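You operate a simulated robot arm through the tools that you are given. There is no shell and no other tool.

You are at the controls of a simulated robot arm. One attempt, no reset.

JOB
Test the brush in the pull tester to about 20 N and sort it by whether the tuft holds.
Fine: clamp it with the orange arm; green tray if the tuft holds, else yellow; wheel back to slack before the arm opens. Where these are worked on the way, their far stop is far enough and under half their travel is too little: orange arm.

Only the result counts: the job must be done as asked and must still hold three seconds after the hand-in. Knocking over, shifting, dropping, spilling or breaking anything else fails it.

ROBOT AND FRAMES
A 7-joint arm with a fingered hand, fixed in place. Base frame: the origin is on the floor under the middle of its stand, x ahead of it, y to its left, z up; the work surface is at about z = 0.76. Lengths are in m, angles in rad, forces in N, time in s.
With the tool pointing down near the work surface it reaches from about 0.2 to 0.8 m from the base axis. Its first joint turns from -1.204 to 3.002 rad. Payload 3.4 kg.
The tool frame sits at the grasp point between the pads (the TCP): z along the fingers, y along the line on which they close. The tips reach 0.039 m beyond it. The gripper opens to 0.18 m; its body begins 0.111 m behind the TCP. The gripper is a hand of 3 fingers: y runs from the thumb to the fingers, the wrist lies at [0, 0, -0.262] in the tool frame, and closing takes about 1.5 s.
Orientation is told as [roll, pitch, yaw] about the base's x, y, z axes, in that order, counted from this pose: with the fingers straight down and closing along the base's y, the tool's x points along the base's -x, its y along +y and its z along -z.

CONTROLS
- The arm moves only by the tool servo_tool. Its argument "series" is a list that holds one entry, the list of rows, each a list of 7 numbers: the shift along the base's x, y, z in m, then the turn, a rotation vector about the base's x, y, z in rad, then the closure in counts, from 0 (fully open) to 255 (shut). In form: [[[x, y, z, ax, ay, az, hand], ...]]. A call has 1 to 20 rows; each row shifts and turns the commanded pose from where the row before left it. Rows are played at 5 a second. More than 0.05 m and 0.15 rad between two rows, or a gripper value outside its range, and nothing of the call is played. Where a pose cannot be reached the arm comes as near as it can. A force on the tool above 40 N (or 10 N above the force at the start of the call, whichever is more), or a blocked arm, ends the call early, and 0.2 s more pass. The fingers move at their own pace (about 0.072 m/s each) and stop on an object; they squeeze with about 32 N. The grip force told is the motor's: it shows also when the fingers shut on nothing. Time passes only in rows, and 0.2 s behind the last, so rows that do not move let the fingers close. The reply holds the time, the measured pose of the TCP, the force on the tool along the base axes, the opening and the grip force, in the units named above and with some noise, with the torque about the TCP (base axes, N m) and any sound that the robot's microphone picked up.
- Cameras (640 x 400 px; columns grow to the right, rows downward): "scene" is fixed at [0.3948, 0.6679, 1.5184]; the picture's right is [-0.97, -0.25, 0.00], its down [-0.12, 0.46, -0.88] and it looks along [0.22, -0.85, -0.48] (base axes); focal length 312 px, centre (320, 200). "wrist" rides on the gripper at [0.063, -0.036, -0.128] in the tool frame; the picture's right is [0.50, 0.87, 0.00], its down [-0.75, 0.44, -0.49] and it looks along [-0.43, 0.25, 0.87] (tool axes); focal length 226 px, centre (320, 200). There is no depth. A picture from a camera that has moved, and an enlarged one, comes with that camera's place and axes in the base frame and with its lens. The place of the scene camera against the robot may be out by one fixed shift of up to 0.025 m in any direction.
- get_image(camera): a new picture of that camera. The clock stands still meanwhile.
- raise_lower(by): moves the trunk up (or, below 0, down) by that many m; the arm rides with it, the base frame stays. It gives what a move gives, with no picture.
- grasp_type(shape): the hand has 3 fingers and takes this shape, open, in about a second: jaw (thumb against the fingers, like two jaws); tri (thumb and two fingers); tip (a fingertip pinch); poke (one finger out to press); point (the index stretched); flat (the hand flat); cup (the hand cupped); fist (a fist). The gripper value then closes the fingers along that shape, each until it touches; the sizes above hold for jaw. It gives what a move gives, with no picture.
- close_up(camera, box): a new picture of the part [left, top, right, bottom] of that camera's present view, enlarged. The clock stands still meanwhile.
- close_job(): hands the job in; it is judged then, once.

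Nothing tells you positions but the pictures and the camera data. Unless the task says otherwise, let go and move clear before handing in.

The tools are called after "Request:" by a JSON object that holds its "fn" and its "kwargs". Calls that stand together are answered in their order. servo_tool: Moves the arm, as the interface text tells. Its arguments: {"type":"object","properties":{"series":{"type":"array","items":{"type":"array","items":{"type":"array","items":{"type":"number"}}}}},"required":["series"]} The other tools are called the same way: raise_lower (by) moves the trunk up or down; grasp_type (shape) gives the hand a shape; get_image (camera) takes a picture; close_up (camera, box) takes an enlarged picture of a part of a camera's view; close_job () hands the job in.

At the start:

```text
clock: 0.0
tcp_pos: [0.338, -0.4717, 1.1338]
tcp_rot: [0.002, 0.002, -0.001]
contact_force: [0.2, -0.1, -0.4]
moment: [-0.04, 0.04, 0.0]
width: 0.1801
gripper_force: 0.0
shape: jaw
trunk travel left (down, up): [-0.175, 0.367]
```

scene: 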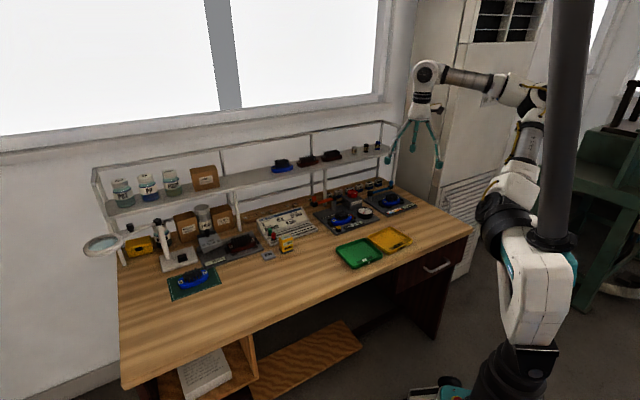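
wrist: 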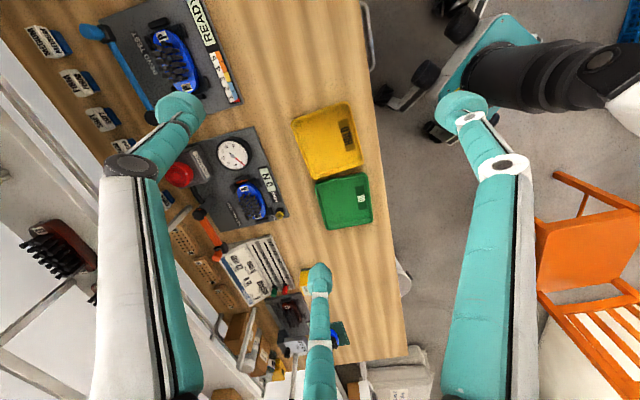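

I see a bench with several stations, a gauge-bearing tester in the middle, and green and yellow trays near the front edge. I'll look closer at the stations before moving.

Request:
{"fn": "close_up", "kwargs": {"camera": "scene", "box": [300, 160, 440, 260]}}

Request:
{"fn": "close_up", "kwargs": {"camera": "scene", "box": [150, 190, 330, 310]}}

Request:
{"fn": "close_up", "kwargs": {"camera": "wrist", "box": [140, 110, 300, 240]}}

Request:
{"fn": "close_up", "kwargs": {"camera": "wrist", "box": [60, 0, 260, 130]}}

Request:
{"fn": "close_up", "kwargs": {"camera": "wrist", "box": [180, 220, 380, 380]}}

```text
4.00 times, centred on (370, 210) of scene
camera zoom: at [0.3948, 0.6679, 1.5184], right [-0.97, -0.25, 0.0], down [-0.12, 0.46, -0.88], along [0.22, -0.85, -0.48], focal length 1249 px, centre (120, 160)
```

zoom: 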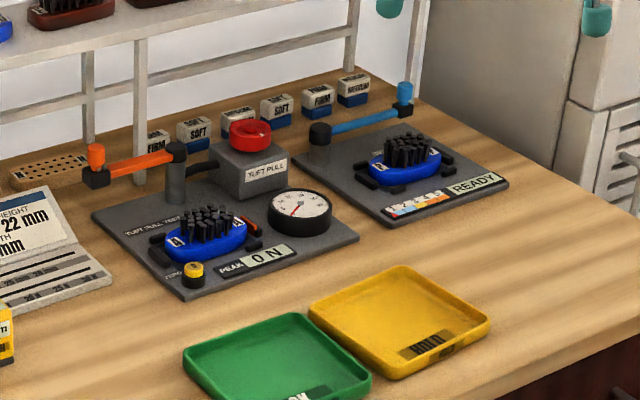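

```text
3.33 times, centred on (240, 250) of scene
camera zoom: at [0.3948, 0.6679, 1.5184], right [-0.97, -0.25, 0.0], down [-0.12, 0.46, -0.88], along [0.22, -0.85, -0.48], focal length 1040 px, centre (587, 33)
```

zoom: 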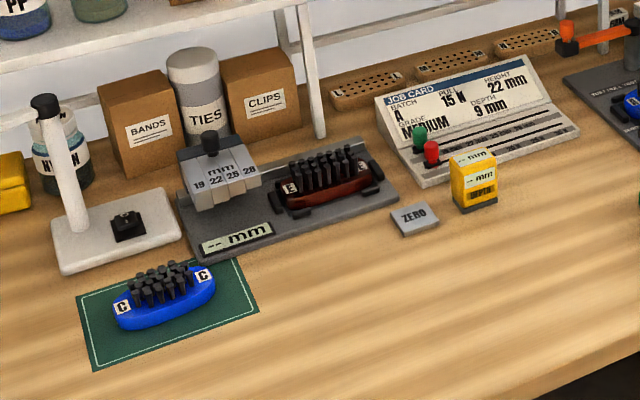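

```text
3.08 times, centred on (220, 175) of wrist
camera zoom: at [0.2746, -0.5076, 1.2615], right [-0.5, 0.87, 0.0], down [0.75, 0.43, 0.49], along [0.43, 0.25, -0.87], focal length 696 px, centre (628, 277)
```

zoom: 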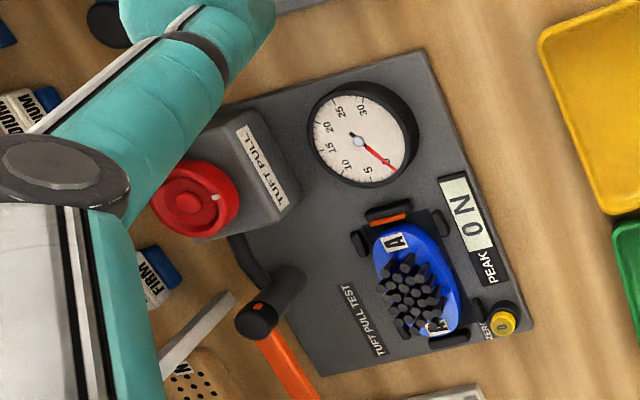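

```text
3.08 times, centred on (160, 65) of wrist
camera zoom: at [0.2746, -0.5076, 1.2615], right [-0.5, 0.87, 0.0], down [0.75, 0.43, 0.49], along [0.43, 0.25, -0.87], focal length 696 px, centre (812, 615)
```

zoom: 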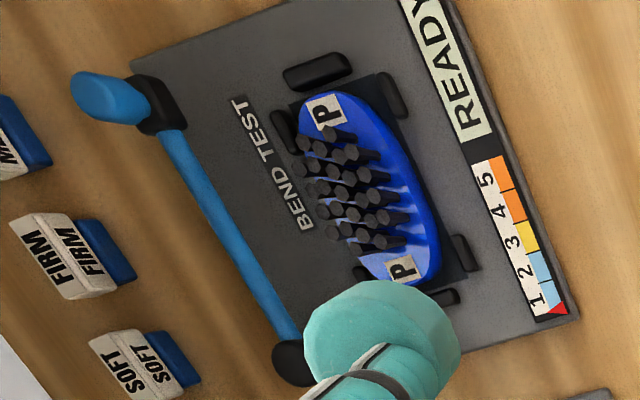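

```text
2.50 times, centred on (280, 300) of wrist
camera zoom: at [0.2746, -0.5076, 1.2615], right [-0.5, 0.87, 0.0], down [0.75, 0.43, 0.49], along [0.43, 0.25, -0.87], focal length 565 px, centre (420, -50)
```

zoom: 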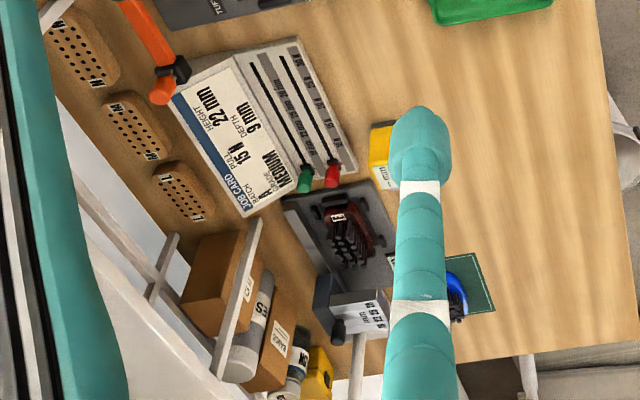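

I see the tuft-pull tester: orange arm on a post, blue brush A in a nest, gauge, PEAK panel, red wheel on a block. I'll zoom tighter from the fixed camera to learn its mechanics.

Request:
{"fn": "close_up", "kwargs": {"camera": "scene", "box": [308, 185, 372, 235]}}

Request:
{"fn": "close_up", "kwargs": {"camera": "scene", "box": [335, 185, 385, 216]}}

Request:
{"fn": "close_up", "kwargs": {"camera": "scene", "box": [330, 220, 420, 276]}}

Request:
{"fn": "close_up", "kwargs": {"camera": "wrist", "box": [210, 150, 290, 230]}}

Request:
{"fn": "close_up", "kwargs": {"camera": "scene", "box": [380, 0, 640, 400]}}

```text
8.00 times, centred on (340, 210) of scene
camera zoom: at [0.3948, 0.6679, 1.5184], right [-0.97, -0.25, 0.0], down [-0.12, 0.46, -0.88], along [0.22, -0.85, -0.48], focal length 2497 px, centre (160, 120)
```

zoom: 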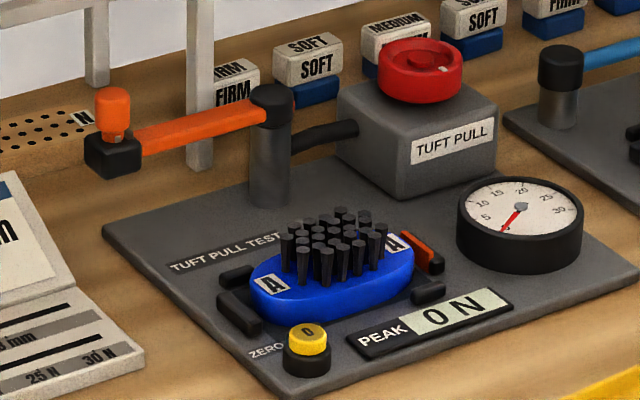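

```text
12.80 times, centred on (360, 200) of scene
camera zoom: at [0.3948, 0.6679, 1.5184], right [-0.97, -0.25, 0.0], down [-0.12, 0.46, -0.88], along [0.22, -0.85, -0.48], focal length 3996 px, centre (-192, 194)
```

zoom: 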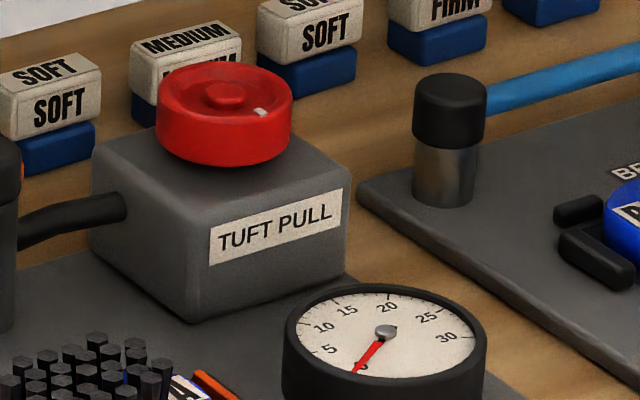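

```text
7.11 times, centred on (375, 248) of scene
camera zoom: at [0.3948, 0.6679, 1.5184], right [-0.97, -0.25, 0.0], down [-0.12, 0.46, -0.88], along [0.22, -0.85, -0.48], focal length 2220 px, centre (-71, -141)
```

zoom: 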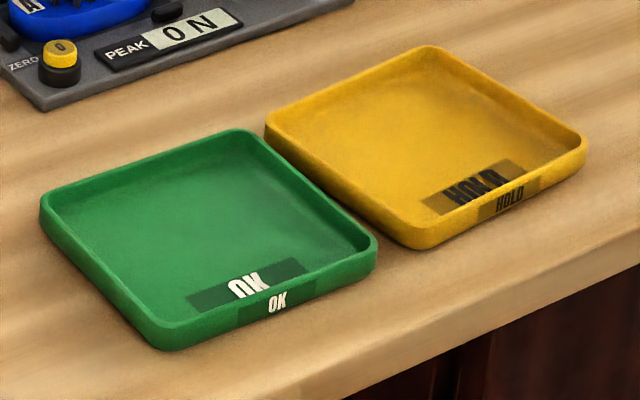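

```text
5.00 times, centred on (250, 190) of wrist
camera zoom: at [0.2746, -0.5076, 1.2615], right [-0.5, 0.87, 0.0], down [0.75, 0.43, 0.49], along [0.43, 0.25, -0.87], focal length 1130 px, centre (670, 250)
```

zoom: 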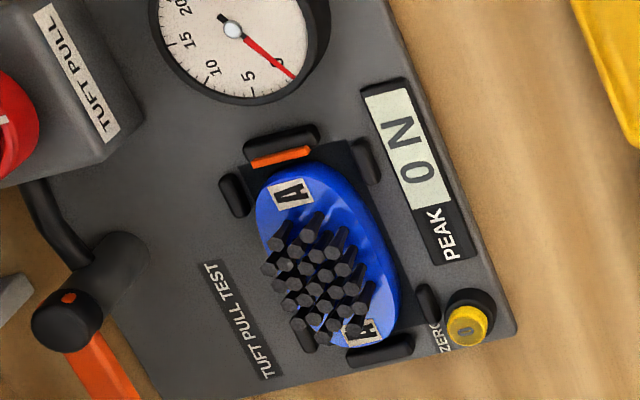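

```text
1.00 times, centred on (510, 200) of scene (not enlarged: the box is as wide or as high as the picture)
camera zoom: at [0.3948, 0.6679, 1.5184], right [-0.97, -0.25, 0.0], down [-0.12, 0.46, -0.88], along [0.22, -0.85, -0.48], focal length 312 px, centre (130, 200)
```

zoom: 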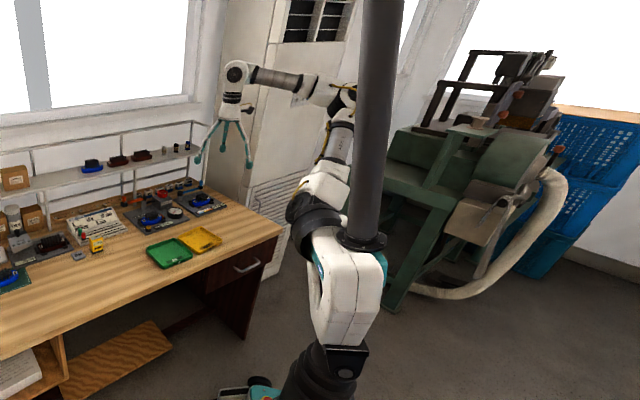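

The scene view resolves the tester well. The knob of the orange arm is at about (0.727, -0.53, 0.865), its post at about (0.652, -0.604), the brush at about (0.597, -0.512) and the wheel at about (0.575, -0.657, 0.845). The bench runs at 45° in the base frame. I'll yaw the tool by -45° and move over the tester to see it better.

Request:
{"fn": "servo_tool", "kwargs": {"series": [[[0.0137, 0.002, -0.005, 0, 0, -0.1309, 0], [0.0137, 0.002, -0.005, 0, 0, -0.1309, 0], [0.0137, 0.002, -0.005, 0, 0, -0.1309, 0], [0.0137, 0.002, -0.005, 0, 0, -0.1309, 0], [0.0137, 0.002, -0.005, 0, 0, -0.1309, 0], [0.0137, 0.002, -0.005, 0, 0, -0.1309, 0], [0, 0, 0, 0, 0, 0, 0], [0, 0, 0, 0, 0, 0, 0]]]}}

Request:
{"fn": "get_image", "kwargs": {"camera": "wrist"}}

Request:
{"fn": "get_image", "kwargs": {"camera": "scene"}}

```text
clock: 1.8
tcp_pos: [0.4191, -0.4534, 1.1071]
tcp_rot: [-0.006, -0.002, -0.785]
contact_force: [0.4, 0.6, 0.6]
moment: [0.0, 0.01, -0.02]
width: 0.1798
gripper_force: 0.1
shape: jaw
trunk travel left (down, up): [-0.175, 0.367]
```

```text
taken
camera wrist: at [0.3491, -0.4351, 1.2338], right [0.26, 0.97, 0.0], down [0.84, -0.22, 0.49], along [0.47, -0.13, -0.87], focal length 226 px, centre (320, 200)
```

wrist: 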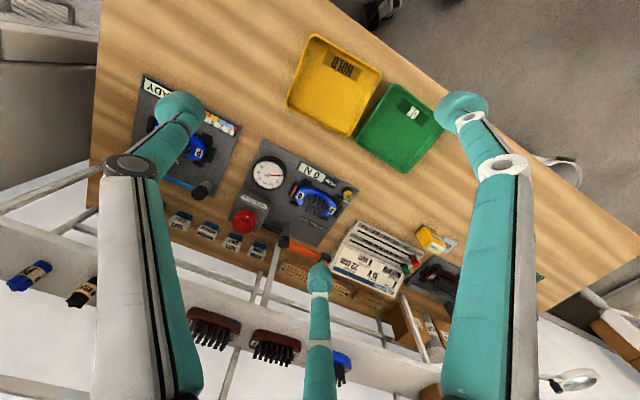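

```text
taken
```

scene: 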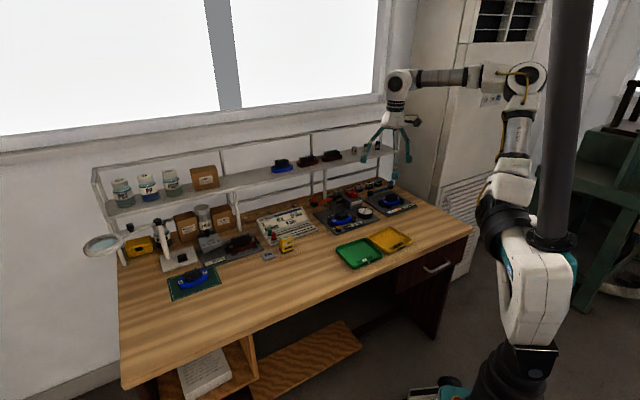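

The tool is now yawed with its closing line along the bench, and the whole tester is in view. I'll study how the fingers close in the jaw shape in free air before touching anything.

Request:
{"fn": "servo_tool", "kwargs": {"series": [[[0, 0, 0, 0, 0, 0, 150], [0, 0, 0, 0, 0, 0, 150], [0, 0, 0, 0, 0, 0, 150], [0, 0, 0, 0, 0, 0, 150], [0, 0, 0, 0, 0, 0, 150], [0, 0, 0, 0, 0, 0, 150], [0, 0, 0, 0, 0, 0, 150]]]}}

Request:
{"fn": "get_image", "kwargs": {"camera": "wrist"}}

Request:
{"fn": "close_up", "kwargs": {"camera": "scene", "box": [340, 60, 450, 200]}}

```text
clock: 3.4
tcp_pos: [0.4184, -0.4534, 1.1067]
tcp_rot: [-0.005, 0.001, -0.785]
contact_force: [-0.2, -0.4, -0.8]
moment: [-0.02, 0.0, 0.01]
width: 0.0747
gripper_force: 0.0
shape: jaw
trunk travel left (down, up): [-0.175, 0.367]
```

```text
taken
camera wrist: at [0.3486, -0.4351, 1.234], right [0.26, 0.97, 0.0], down [0.84, -0.22, 0.49], along [0.47, -0.13, -0.87], focal length 226 px, centre (320, 200)
```

wrist: 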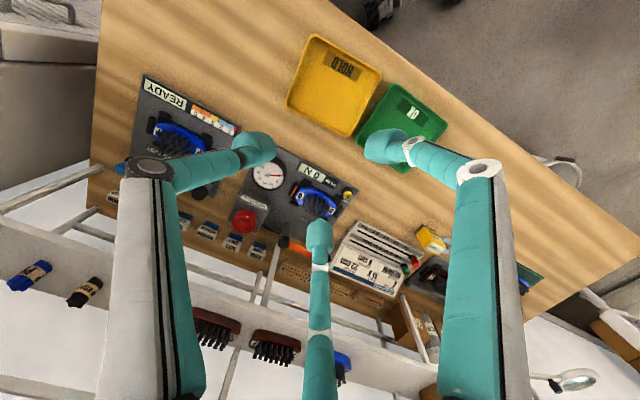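

```text
2.86 times, centred on (395, 130) of scene
camera zoom: at [0.3948, 0.6679, 1.5184], right [-0.97, -0.25, 0.0], down [-0.12, 0.46, -0.88], along [0.22, -0.85, -0.48], focal length 892 px, centre (106, 400)
```

zoom: 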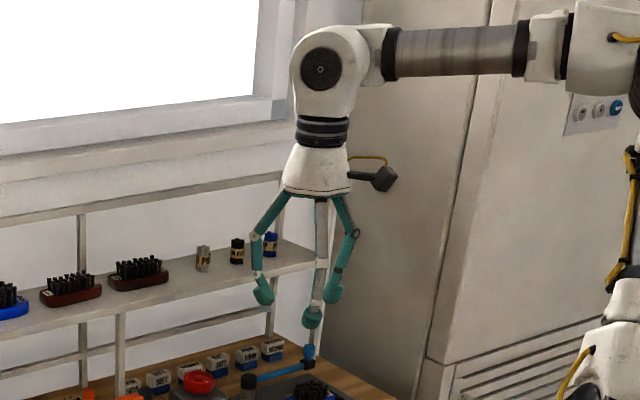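

The hand turns out to be three fingers spaced at 120° that close on the centre, which suits a round knob and wheel. I'll take enlarged wrist views from here to fix the positions.

Request:
{"fn": "close_up", "kwargs": {"camera": "wrist", "box": [265, 160, 365, 225]}}

Request:
{"fn": "close_up", "kwargs": {"camera": "wrist", "box": [215, 190, 315, 260]}}

Request:
{"fn": "close_up", "kwargs": {"camera": "wrist", "box": [100, 180, 420, 390]}}

Request:
{"fn": "close_up", "kwargs": {"camera": "scene", "box": [312, 190, 340, 210]}}

Request:
{"fn": "close_up", "kwargs": {"camera": "scene", "box": [322, 205, 362, 233]}}

```text
6.15 times, centred on (315, 192) of wrist
camera zoom: at [0.3486, -0.4351, 1.234], right [0.26, 0.97, 0.0], down [0.84, -0.22, 0.49], along [0.47, -0.13, -0.87], focal length 1391 px, centre (351, 246)
```

zoom: 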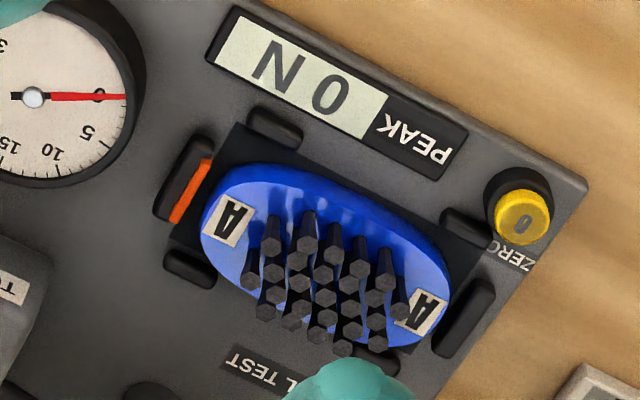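

```text
5.71 times, centred on (265, 225) of wrist
camera zoom: at [0.3486, -0.4351, 1.234], right [0.26, 0.97, 0.0], down [0.84, -0.22, 0.49], along [0.47, -0.13, -0.87], focal length 1292 px, centre (634, 57)
```

zoom: 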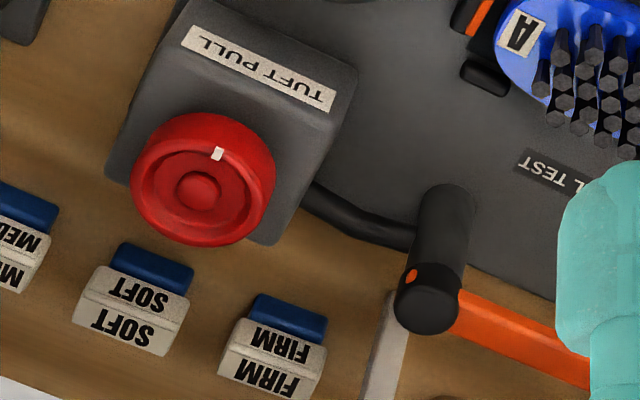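

```text
1.90 times, centred on (260, 285) of wrist
camera zoom: at [0.3486, -0.4351, 1.234], right [0.26, 0.97, 0.0], down [0.84, -0.22, 0.49], along [0.47, -0.13, -0.87], focal length 431 px, centre (434, 38)
```

zoom: 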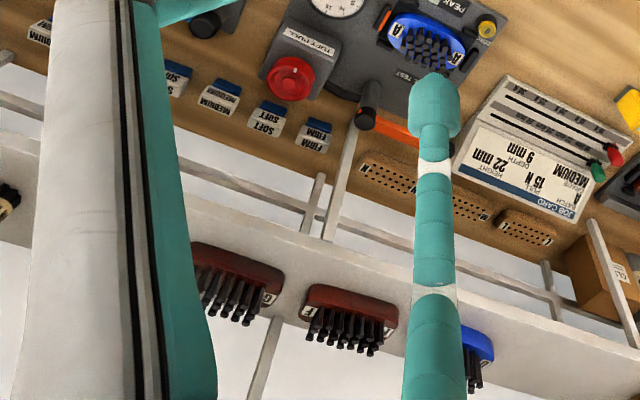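

```text
16.00 times, centred on (326, 200) of scene
camera zoom: at [0.3948, 0.6679, 1.5184], right [-0.97, -0.25, 0.0], down [-0.12, 0.46, -0.88], along [0.22, -0.85, -0.48], focal length 4994 px, centre (224, 200)
```

zoom: 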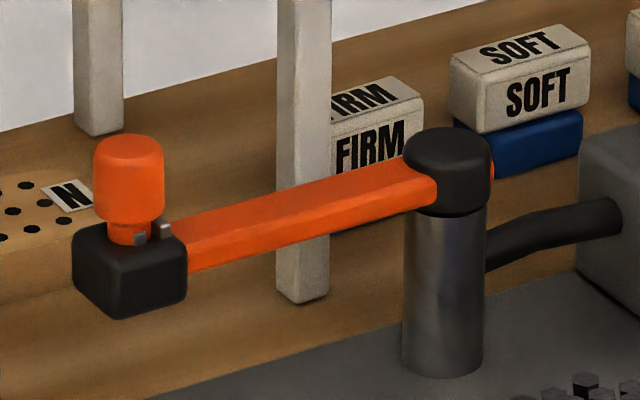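

```text
14.29 times, centred on (342, 219) of scene
camera zoom: at [0.3948, 0.6679, 1.5184], right [-0.97, -0.25, 0.0], down [-0.12, 0.46, -0.88], along [0.22, -0.85, -0.48], focal length 4459 px, centre (6, -71)
```

zoom: 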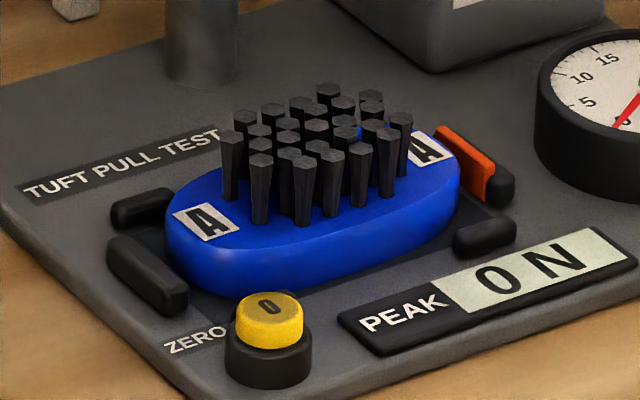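

I've got what I need: the shelf edge sits behind at d≈0.95, and the knob spans z≈0.849–0.871. I'll yaw to -15° so two fingers straddle the back, and test the arm's reach toward the knob at a safe height.

Request:
{"fn": "servo_tool", "kwargs": {"series": [[[0.0308, -0.0018, -0.0134, 0, 0, 0.0654, 150], [0.0308, -0.0018, -0.0134, 0, 0, 0.0654, 150], [0.0308, -0.0018, -0.0134, 0, 0, 0.0654, 150], [0.0308, -0.0018, -0.0134, 0, 0, 0.0654, 150], [0.0308, -0.0018, -0.0134, 0, 0, 0.0654, 150], [0.0308, -0.0018, -0.0134, 0, 0, 0.0654, 150], [0.0308, -0.0018, -0.0134, 0, 0, 0.0654, 150], [0.0308, -0.0018, -0.0134, 0, 0, 0.0654, 150], [0, 0, 0, 0, 0, 0, 150], [0, 0, 0, 0, 0, 0, 150]]]}}

Request:
{"fn": "get_image", "kwargs": {"camera": "wrist"}}

Request:
{"fn": "get_image", "kwargs": {"camera": "scene"}}

```text
clock: 5.6
tcp_pos: [0.6654, -0.4673, 0.9995]
tcp_rot: [-0.003, 0.001, -0.26]
contact_force: [-0.2, -0.3, -0.1]
moment: [0.01, 0.0, 0.02]
width: 0.0744
gripper_force: 0.1
shape: jaw
trunk travel left (down, up): [-0.175, 0.367]
```

```text
taken
camera wrist: at [0.5954, -0.4863, 1.1264], right [-0.26, 0.97, 0.0], down [0.84, 0.23, 0.49], along [0.47, 0.12, -0.87], focal length 226 px, centre (320, 200)
```

wrist: 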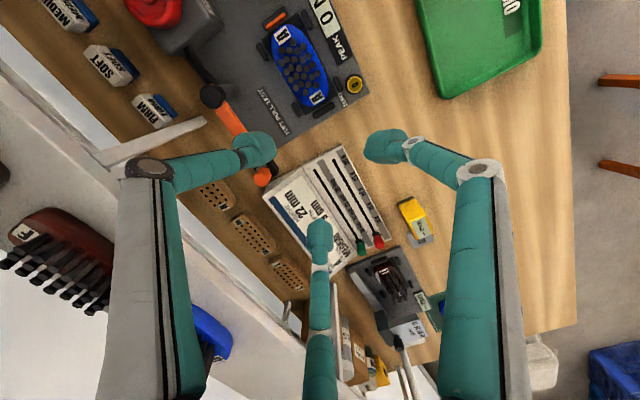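

```text
taken
```

scene: 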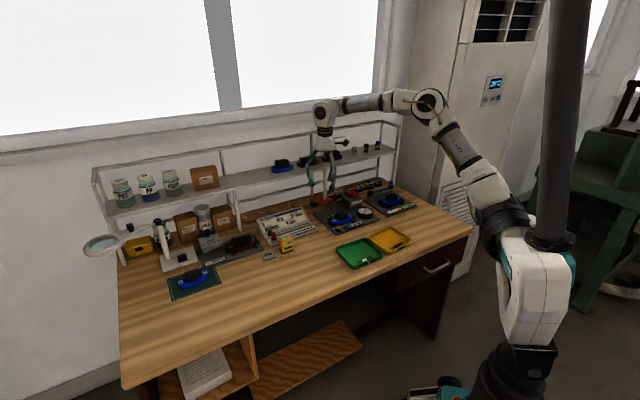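

Reach is good, and the knob estimate agrees with about (0.728, -0.53). I'll zoom in to refine the knob, shelf edge and wheel from this nearer viewpoint.

Request:
{"fn": "close_up", "kwargs": {"camera": "wrist", "box": [180, 70, 300, 200]}}

Request:
{"fn": "close_up", "kwargs": {"camera": "wrist", "box": [0, 0, 320, 200]}}

Request:
{"fn": "close_up", "kwargs": {"camera": "scene", "box": [260, 90, 400, 230]}}

```text
3.08 times, centred on (240, 135) of wrist
camera zoom: at [0.5954, -0.4863, 1.1264], right [-0.26, 0.97, 0.0], down [0.84, 0.23, 0.49], along [0.47, 0.12, -0.87], focal length 696 px, centre (566, 400)
```

zoom: 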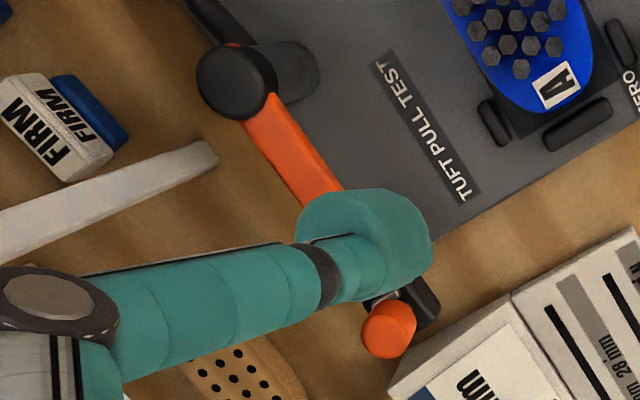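

```text
2.00 times, centred on (160, 100) of wrist
camera zoom: at [0.5954, -0.4863, 1.1264], right [-0.26, 0.97, 0.0], down [0.84, 0.23, 0.49], along [0.47, 0.12, -0.87], focal length 452 px, centre (640, 400)
```

zoom: 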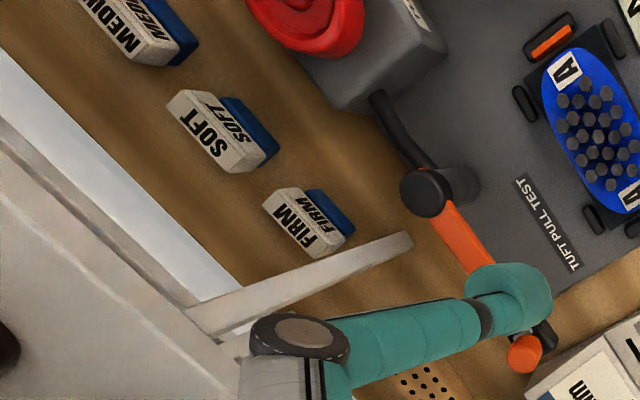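

```text
2.86 times, centred on (330, 160) of scene
camera zoom: at [0.3948, 0.6679, 1.5184], right [-0.97, -0.25, 0.0], down [-0.12, 0.46, -0.88], along [0.22, -0.85, -0.48], focal length 892 px, centre (291, 314)
```

zoom: 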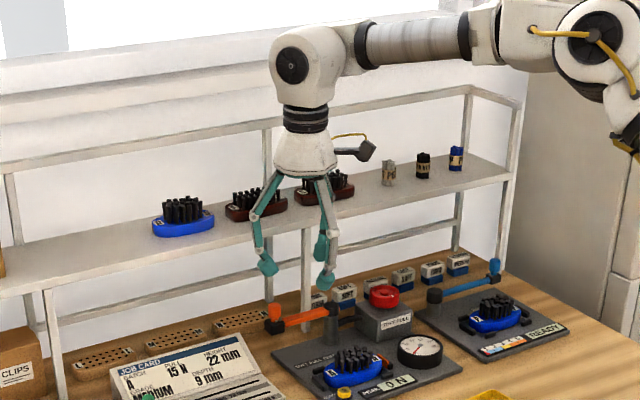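

The knob is at about (0.726, -0.528) with its top near z≈0.871. The shelf edge is at d≈0.955 with its underside at z≈0.947, so the hand clears it. I'll move above the knob with a small backward lean and check.

Request:
{"fn": "servo_tool", "kwargs": {"series": [[[0.014, -0.014, -0.005, -0.0494, -0.0494, 0, 170], [0.014, -0.014, -0.005, -0.0494, -0.0494, 0, 170], [0.014, -0.014, -0.01, 0, 0, 0, 170], [0.014, -0.014, -0.01, 0, 0, 0, 170], [0, 0, 0, 0, 0, 0, 170], [0, 0, 0, 0, 0, 0, 170]]]}}

Request:
{"fn": "get_image", "kwargs": {"camera": "wrist"}}

Request:
{"fn": "close_up", "kwargs": {"camera": "scene", "box": [290, 120, 370, 220]}}

```text
clock: 7.0
tcp_pos: [0.7222, -0.5242, 0.9694]
tcp_rot: [-0.073, -0.122, -0.256]
contact_force: [0.9, -0.3, -0.3]
moment: [0.01, -0.01, -0.01]
width: 0.0607
gripper_force: 0.1
shape: jaw
trunk travel left (down, up): [-0.175, 0.367]
```

```text
taken
camera wrist: at [0.6395, -0.5306, 1.0905], right [-0.25, 0.96, -0.12], down [0.79, 0.28, 0.55], along [0.56, 0.04, -0.83], focal length 226 px, centre (320, 200)
```

wrist: 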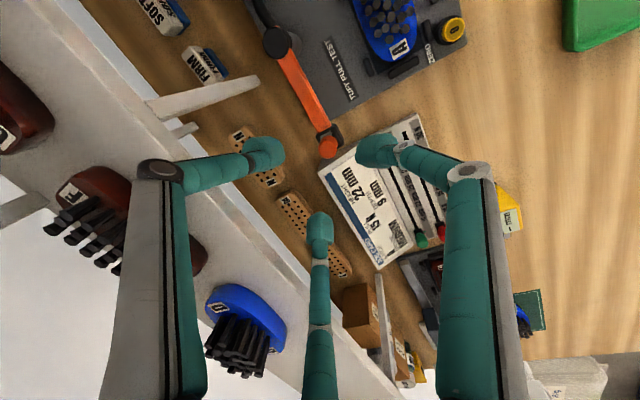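

```text
4.00 times, centred on (330, 170) of scene
camera zoom: at [0.3948, 0.6679, 1.5184], right [-0.97, -0.25, 0.0], down [-0.12, 0.46, -0.88], along [0.22, -0.85, -0.48], focal length 1249 px, centre (280, 320)
```

zoom: 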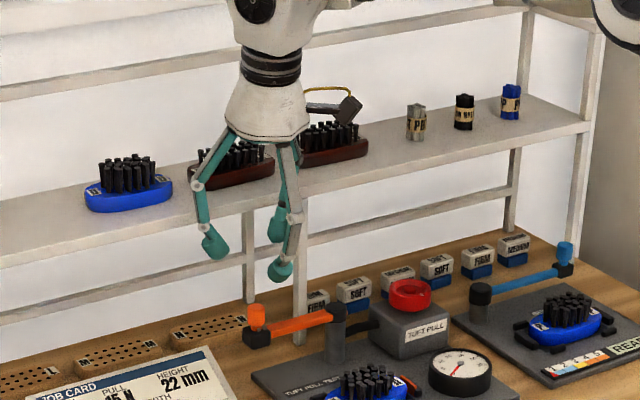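

The knob is almost directly under the tool axis, about (0.725, -0.527). I'll descend part way and re-check alignment.

Request:
{"fn": "servo_tool", "kwargs": {"series": [[[0, 0, -0.02, 0, 0, 0, 170], [0, 0, -0.02, 0, 0, 0, 170], [0, 0, -0.01, 0, 0, 0, 170], [0, 0, 0, 0, 0, 0, 170]]]}}

Request:
{"fn": "get_image", "kwargs": {"camera": "wrist"}}

Request:
{"fn": "close_up", "kwargs": {"camera": "scene", "box": [295, 150, 351, 220]}}

```text
clock: 8.0
tcp_pos: [0.7213, -0.5242, 0.9206]
tcp_rot: [-0.074, -0.121, -0.259]
contact_force: [1.3, -0.3, 0.0]
moment: [0.0, -0.02, 0.01]
width: 0.0607
gripper_force: 0.1
shape: jaw
trunk travel left (down, up): [-0.175, 0.367]
```

```text
taken
camera wrist: at [0.6389, -0.5307, 1.0403], right [-0.25, 0.96, -0.12], down [0.79, 0.28, 0.55], along [0.56, 0.04, -0.83], focal length 226 px, centre (320, 200)
```

wrist: 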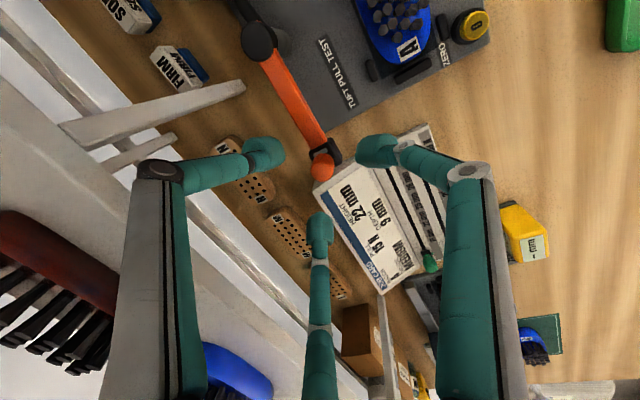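

```text
5.71 times, centred on (323, 185) of scene
camera zoom: at [0.3948, 0.6679, 1.5184], right [-0.97, -0.25, 0.0], down [-0.12, 0.46, -0.88], along [0.22, -0.85, -0.48], focal length 1784 px, centre (303, 286)
```

zoom: 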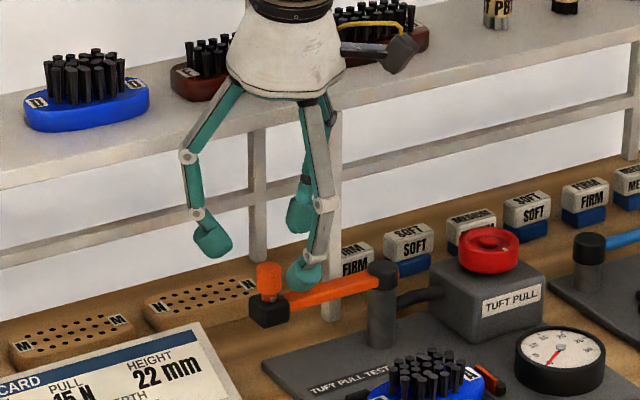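

Alignment is good: the knob lies on the tool axis. I'll descend the last 3 cm and close the fingers into a loose cage.

Request:
{"fn": "servo_tool", "kwargs": {"series": [[[0, 0, -0.015, 0, 0, 0, 170], [0, 0, -0.013, 0, 0, 0, 170], [0, 0, 0, 0, 0, 0, 170]]]}}

Request:
{"fn": "close_up", "kwargs": {"camera": "wrist", "box": [220, 100, 420, 260]}}

Request:
{"fn": "close_up", "kwargs": {"camera": "scene", "box": [300, 175, 350, 215]}}

```text
clock: 8.8
tcp_pos: [0.7206, -0.5259, 0.8932]
tcp_rot: [-0.074, -0.118, -0.256]
contact_force: [-0.3, -0.7, 0.8]
moment: [-0.03, -0.03, -0.01]
width: 0.0606
gripper_force: 0.0
shape: jaw
trunk travel left (down, up): [-0.175, 0.367]
```

```text
2.50 times, centred on (320, 180) of wrist
camera zoom: at [0.6382, -0.5306, 1.0128], right [-0.25, 0.96, -0.12], down [0.79, 0.28, 0.55], along [0.56, 0.04, -0.83], focal length 565 px, centre (320, 250)
```

zoom: 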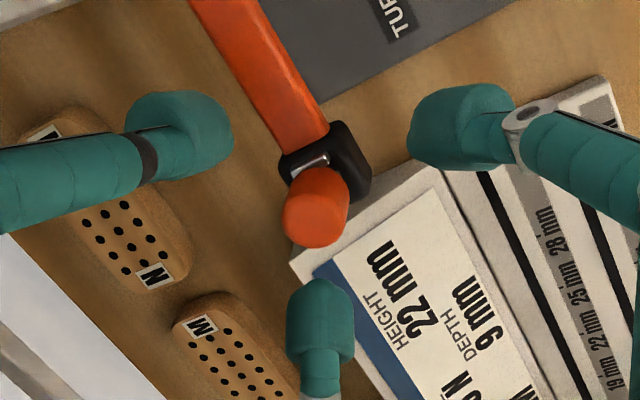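

```text
10.00 times, centred on (325, 195) of scene
camera zoom: at [0.3948, 0.6679, 1.5184], right [-0.97, -0.25, 0.0], down [-0.12, 0.46, -0.88], along [0.22, -0.85, -0.48], focal length 3122 px, centre (270, 250)
```

zoom: 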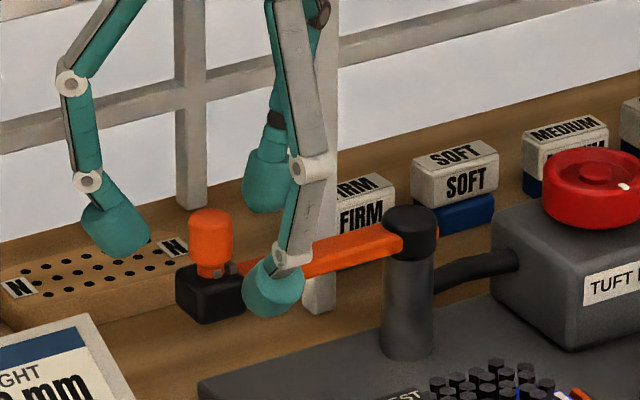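

The three fingertips surround the orange knob. I'll close to a loose cage now.

Request:
{"fn": "servo_tool", "kwargs": {"series": [[[0, 0, 0, 0, 0, 0, 200], [0, 0, 0, 0, 0, 0, 212], [0, 0, 0, 0, 0, 0, 212], [0, 0, 0, 0, 0, 0, 212]]]}}

Request:
{"fn": "close_up", "kwargs": {"camera": "wrist", "box": [260, 130, 380, 220]}}

Request:
{"fn": "close_up", "kwargs": {"camera": "scene", "box": [305, 180, 345, 212]}}

```text
clock: 9.8
tcp_pos: [0.7199, -0.5243, 0.8922]
tcp_rot: [-0.073, -0.121, -0.257]
contact_force: [-1.2, 0.3, -0.3]
moment: [-0.02, 0.04, 0.03]
width: 0.0308
gripper_force: 0.0
shape: jaw
trunk travel left (down, up): [-0.175, 0.367]
```

```text
4.44 times, centred on (320, 175) of wrist
camera zoom: at [0.6383, -0.5305, 1.0127], right [-0.25, 0.96, -0.12], down [0.79, 0.28, 0.55], along [0.56, 0.04, -0.83], focal length 1005 px, centre (320, 311)
```

zoom: 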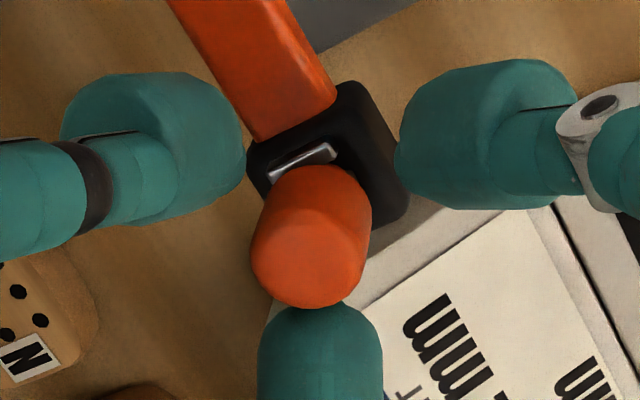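

```text
12.50 times, centred on (325, 196) of scene
camera zoom: at [0.3948, 0.6679, 1.5184], right [-0.97, -0.25, 0.0], down [-0.12, 0.46, -0.88], along [0.22, -0.85, -0.48], focal length 3902 px, centre (258, 250)
```

zoom: 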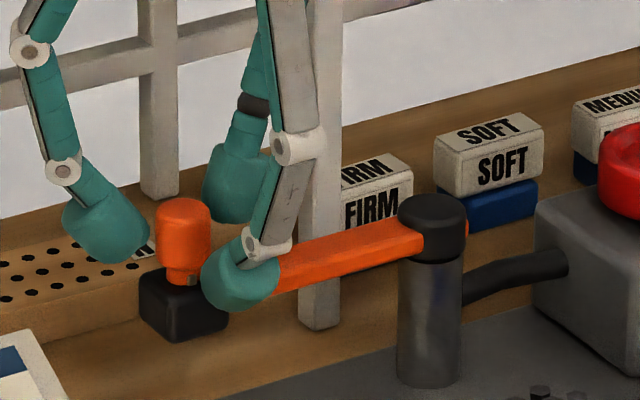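

The knob sits inside the cage, closest to the far finger. I'll close slightly more and then drag it along the arc toward the brush, starting toward the robot.

Request:
{"fn": "servo_tool", "kwargs": {"series": [[[0.001, 0, 0, 0, 0, 0, 218], [0.001, 0, 0, 0, 0, 0, 222], [0, 0, 0, 0, 0, 0, 222]]]}}

Request:
{"fn": "close_up", "kwargs": {"camera": "wrist", "box": [260, 130, 380, 220]}}

```text
clock: 10.6
tcp_pos: [0.7232, -0.5238, 0.892]
tcp_rot: [-0.073, -0.12, -0.254]
contact_force: [-0.7, -0.6, -0.3]
moment: [-0.01, 0.0, 0.02]
width: 0.0237
gripper_force: 0.0
shape: jaw
trunk travel left (down, up): [-0.175, 0.367]
```

```text
4.44 times, centred on (320, 175) of wrist
camera zoom: at [0.6405, -0.5304, 1.0125], right [-0.25, 0.96, -0.12], down [0.79, 0.28, 0.55], along [0.56, 0.04, -0.83], focal length 1005 px, centre (320, 311)
```

zoom: 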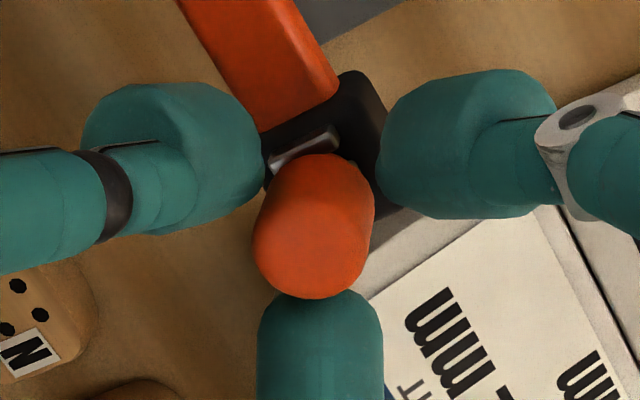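

The cage is snug with no force. I'll swing the arm along the first half of the arc about the post.

Request:
{"fn": "servo_tool", "kwargs": {"series": [[[-0.0106, 0.009, 0, 0, 0, 0, 222], [-0.0116, 0.0075, 0, 0, 0, 0, 222], [-0.0125, 0.006, 0, 0, 0, 0, 222], [-0.0132, 0.0043, 0, 0, 0, 0, 222], [0, 0, 0, 0, 0, 0, 222]]]}}

Request:
{"fn": "close_up", "kwargs": {"camera": "wrist", "box": [220, 100, 420, 240]}}

Request:
{"fn": "close_up", "kwargs": {"camera": "scene", "box": [305, 180, 369, 228]}}

```text
clock: 11.8
tcp_pos: [0.6757, -0.4981, 0.891]
tcp_rot: [-0.076, -0.122, -0.256]
contact_force: [0.0, -0.1, 0.8]
moment: [0.02, 0.02, 0.01]
width: 0.0235
gripper_force: 0.0
shape: jaw
trunk travel left (down, up): [-0.175, 0.367]
```

```text
2.86 times, centred on (320, 170) of wrist
camera zoom: at [0.5926, -0.5042, 1.0121], right [-0.25, 0.96, -0.12], down [0.79, 0.28, 0.55], along [0.56, 0.04, -0.83], focal length 646 px, centre (320, 286)
```

zoom: 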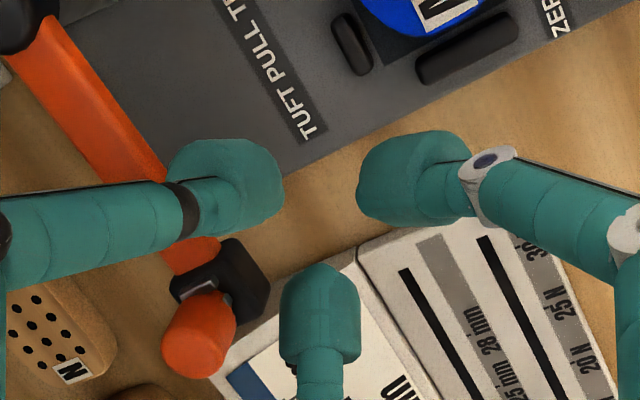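

```text
8.33 times, centred on (337, 204) of scene
camera zoom: at [0.3948, 0.6679, 1.5184], right [-0.97, -0.25, 0.0], down [-0.12, 0.46, -0.88], along [0.22, -0.85, -0.48], focal length 2601 px, centre (178, 167)
```

zoom: 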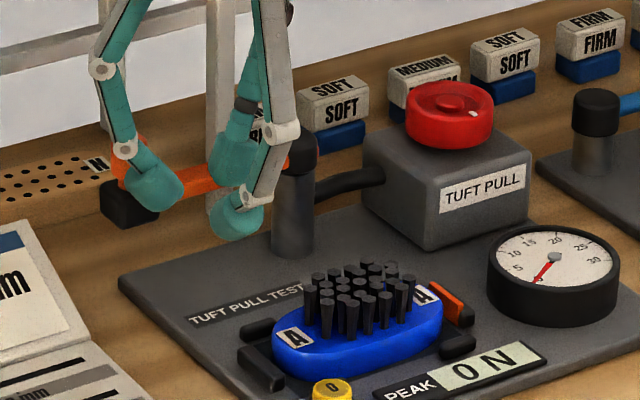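

The knob slipped out between two fingertips, so the cage was too loose and slightly high. The arm has not moved. I'll lift, return over the knob, and go a little lower for a true grip.

Request:
{"fn": "servo_tool", "kwargs": {"series": [[[0, 0, 0.02, 0, 0, 0, 200], [0, 0, 0.02, 0, 0, 0, 180], [0.0156, -0.0088, 0, 0, 0, 0, 180], [0.0156, -0.0088, 0, 0, 0, 0, 180], [0.0156, -0.0088, 0, 0, 0, 0, 180], [0, 0, 0, 0, 0, 0, 180], [0, 0, 0, 0, 0, 0, 180]]]}}

Request:
{"fn": "close_up", "kwargs": {"camera": "wrist", "box": [220, 100, 420, 240]}}

Request:
{"fn": "close_up", "kwargs": {"camera": "scene", "box": [305, 180, 345, 212]}}

```text
clock: 13.4
tcp_pos: [0.7226, -0.5235, 0.9311]
tcp_rot: [-0.073, -0.12, -0.256]
contact_force: [0.1, 0.3, 0.0]
moment: [0.0, 0.0, 0.02]
width: 0.0525
gripper_force: 0.1
shape: jaw
trunk travel left (down, up): [-0.175, 0.367]
```

```text
2.86 times, centred on (320, 170) of wrist
camera zoom: at [0.6406, -0.5297, 1.0521], right [-0.25, 0.96, -0.12], down [0.79, 0.28, 0.55], along [0.56, 0.04, -0.83], focal length 646 px, centre (320, 286)
```

zoom: 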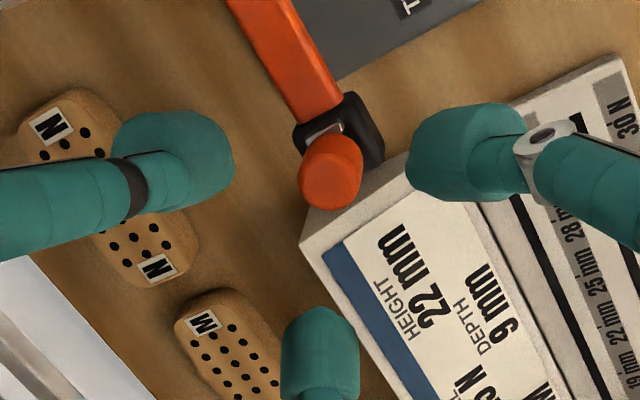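

```text
12.50 times, centred on (325, 196) of scene
camera zoom: at [0.3948, 0.6679, 1.5184], right [-0.97, -0.25, 0.0], down [-0.12, 0.46, -0.88], along [0.22, -0.85, -0.48], focal length 3902 px, centre (258, 250)
```

zoom: 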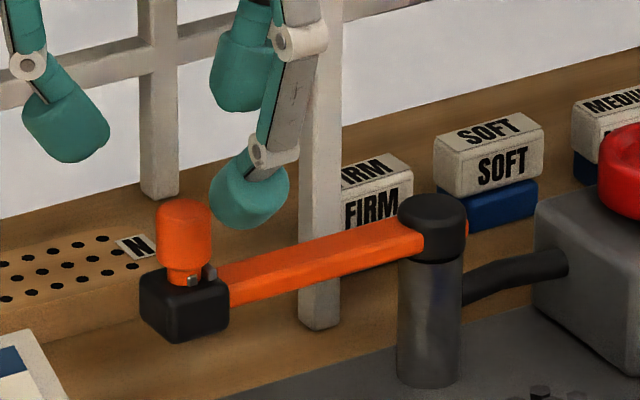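

The knob is intact and in its original place. I'll descend straight down a bit lower than before and check for touch.

Request:
{"fn": "servo_tool", "kwargs": {"series": [[[0, 0, -0.02, 0, 0, 0, 180], [0, 0, -0.015, 0, 0, 0, 180], [0, 0, -0.006, 0, 0, 0, 180], [0, 0, -0.003, 0, 0, 0, 180], [0, 0, 0, 0, 0, 0, 180]]]}}

Request:
{"fn": "close_up", "kwargs": {"camera": "scene", "box": [305, 180, 345, 212]}}

Request:
{"fn": "close_up", "kwargs": {"camera": "wrist", "box": [220, 100, 420, 240]}}

```text
clock: 14.6
tcp_pos: [0.7228, -0.523, 0.8867]
tcp_rot: [-0.073, -0.119, -0.256]
contact_force: [0.6, 0.7, -0.3]
moment: [-0.02, 0.0, -0.02]
width: 0.0528
gripper_force: 0.2
shape: jaw
trunk travel left (down, up): [-0.175, 0.367]
```

```text
12.50 times, centred on (325, 196) of scene
camera zoom: at [0.3948, 0.6679, 1.5184], right [-0.97, -0.25, 0.0], down [-0.12, 0.46, -0.88], along [0.22, -0.85, -0.48], focal length 3902 px, centre (258, 250)
```

zoom: 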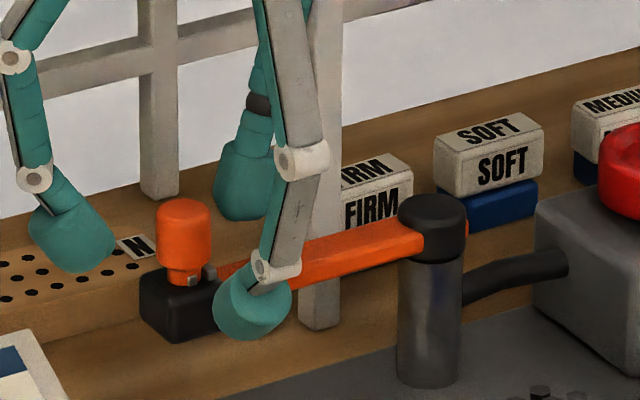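

```text
2.86 times, centred on (320, 170) of wrist
camera zoom: at [0.6395, -0.5299, 1.008], right [-0.25, 0.96, -0.12], down [0.79, 0.28, 0.55], along [0.56, 0.04, -0.83], focal length 646 px, centre (320, 286)
```

zoom: 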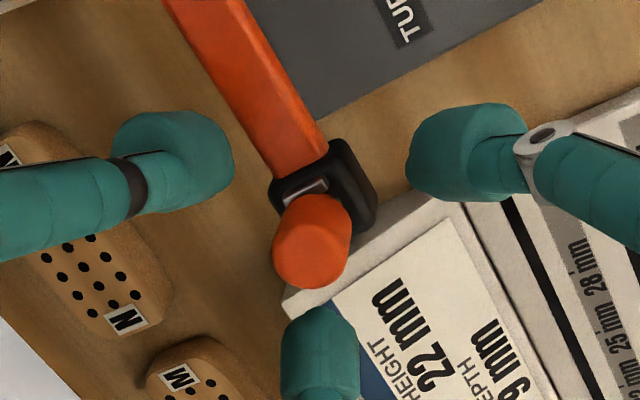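

The tips are beside the knob's body with no contact force. I'll close to grip the knob firmly.

Request:
{"fn": "servo_tool", "kwargs": {"series": [[[0.0005, -0.001, 0, 0, 0, 0, 205], [0, 0, 0, 0, 0, 0, 220], [0, 0, 0, 0, 0, 0, 230], [0, 0, 0, 0, 0, 0, 240], [0, 0, 0, 0, 0, 0, 255], [0, 0, 0, 0, 0, 0, 255]]]}}

Request:
{"fn": "close_up", "kwargs": {"camera": "scene", "box": [305, 180, 345, 212]}}

Request:
{"fn": "close_up", "kwargs": {"camera": "wrist", "box": [220, 100, 420, 240]}}

```text
clock: 16.0
tcp_pos: [0.7236, -0.5253, 0.8873]
tcp_rot: [-0.071, -0.12, -0.257]
contact_force: [-0.3, -0.7, -1.5]
moment: [0.02, 0.04, -0.01]
width: 0.0132
gripper_force: 32.5
shape: jaw
trunk travel left (down, up): [-0.175, 0.367]
```

```text
12.50 times, centred on (325, 196) of scene
camera zoom: at [0.3948, 0.6679, 1.5184], right [-0.97, -0.25, 0.0], down [-0.12, 0.46, -0.88], along [0.22, -0.85, -0.48], focal length 3902 px, centre (258, 250)
```

zoom: 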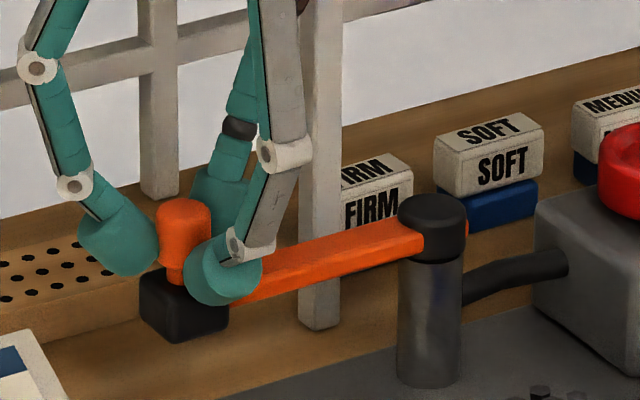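

```text
2.86 times, centred on (320, 170) of wrist
camera zoom: at [0.64, -0.5311, 1.0078], right [-0.25, 0.96, -0.12], down [0.79, 0.28, 0.55], along [0.56, 0.04, -0.83], focal length 646 px, centre (320, 286)
```

zoom: 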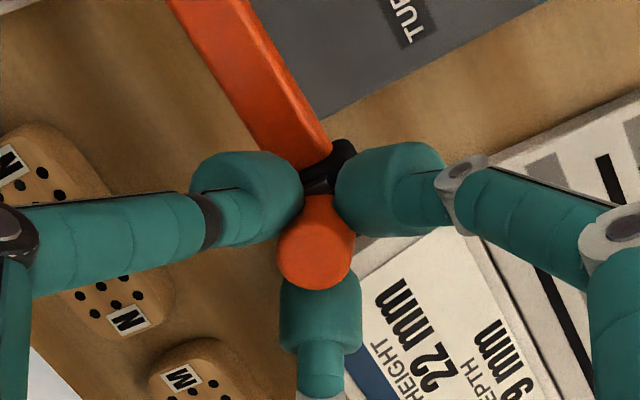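

The knob is gripped firmly at 32 N. I'll rotate hand and arm rigidly about the post, a few degrees first to test.

Request:
{"fn": "servo_tool", "kwargs": {"series": [[[-0.0085, 0.0071, 0, 0, 0, 0.1047, 255], [-0.0092, 0.0062, 0, 0, 0, 0.1047, 255], [0, 0, 0, 0, 0, 0, 255]]]}}

Request:
{"fn": "close_up", "kwargs": {"camera": "scene", "box": [305, 180, 355, 220]}}

Request:
{"fn": "close_up", "kwargs": {"camera": "wrist", "box": [220, 100, 420, 240]}}

```text
clock: 16.8
tcp_pos: [0.7052, -0.5114, 0.8875]
tcp_rot: [-0.074, -0.12, -0.047]
contact_force: [0.1, -0.6, -1.3]
moment: [0.01, 0.04, 0.03]
width: 0.0133
gripper_force: 32.2
shape: jaw
trunk travel left (down, up): [-0.175, 0.367]
```

```text
10.00 times, centred on (330, 200) of scene
camera zoom: at [0.3948, 0.6679, 1.5184], right [-0.97, -0.25, 0.0], down [-0.12, 0.46, -0.88], along [0.22, -0.85, -0.48], focal length 3122 px, centre (220, 200)
```

zoom: 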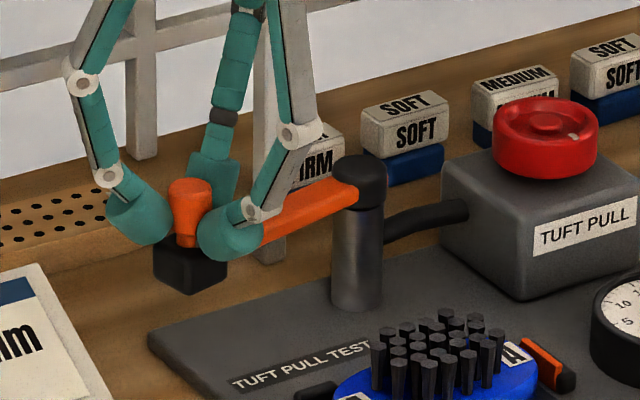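

```text
2.86 times, centred on (320, 170) of wrist
camera zoom: at [0.6254, -0.5353, 1.0078], right [-0.45, 0.89, -0.12], down [0.71, 0.44, 0.55], along [0.54, 0.16, -0.83], focal length 646 px, centre (320, 286)
```

zoom: 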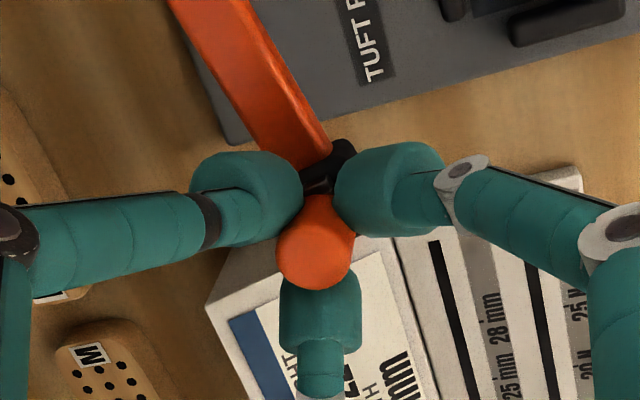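

The orange arm swings easily with the hand. I'll continue along the arc.

Request:
{"fn": "servo_tool", "kwargs": {"series": [[[-0.0097, 0.0052, 0, 0, 0, 0.1047, 255], [-0.0102, 0.0042, 0, 0, 0, 0.1047, 255], [-0.0106, 0.0031, 0, 0, 0, 0.1047, 255], [-0.0109, 0.0019, 0, 0, 0, 0.1047, 255], [-0.011, 0.0008, 0, 0, 0, 0.1047, 255], [0, 0, 0, 0, 0, 0, 255]]]}}

Request:
{"fn": "close_up", "kwargs": {"camera": "scene", "box": [305, 180, 375, 232]}}

Request:
{"fn": "get_image", "kwargs": {"camera": "wrist"}}

```text
clock: 18.2
tcp_pos: [0.6519, -0.4975, 0.8888]
tcp_rot: [-0.074, -0.121, 0.478]
contact_force: [-0.6, -6.4, -2.6]
moment: [-0.21, 0.02, -0.09]
width: 0.013
gripper_force: 32.2
shape: jaw
trunk travel left (down, up): [-0.175, 0.367]
```

```text
7.69 times, centred on (340, 206) of scene
camera zoom: at [0.3948, 0.6679, 1.5184], right [-0.97, -0.25, 0.0], down [-0.12, 0.46, -0.88], along [0.22, -0.85, -0.48], focal length 2401 px, centre (166, 154)
```

zoom: 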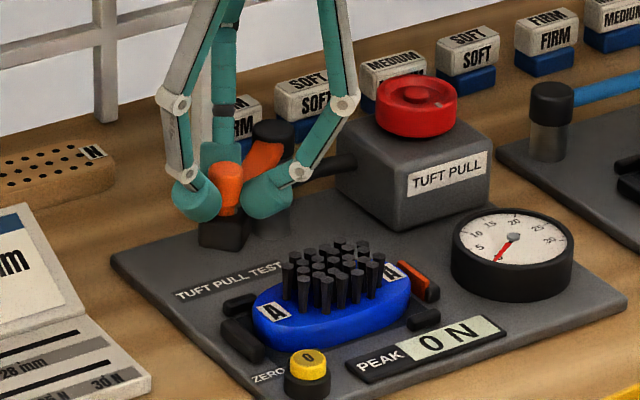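

```text
taken
camera wrist: at [0.5948, -0.5573, 1.0078], right [-0.83, 0.54, -0.12], down [0.4, 0.74, 0.55], along [0.39, 0.4, -0.83], focal length 226 px, centre (320, 200)
```

wrist: 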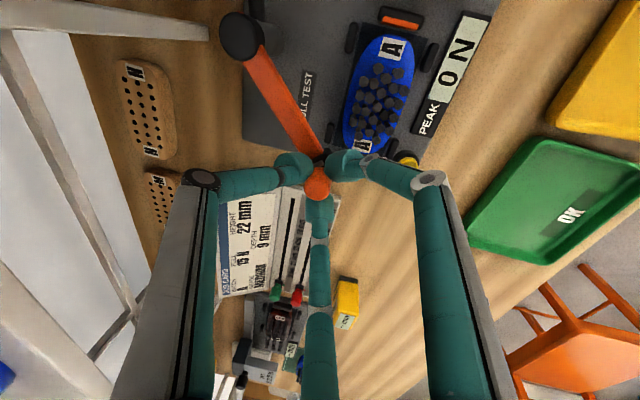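

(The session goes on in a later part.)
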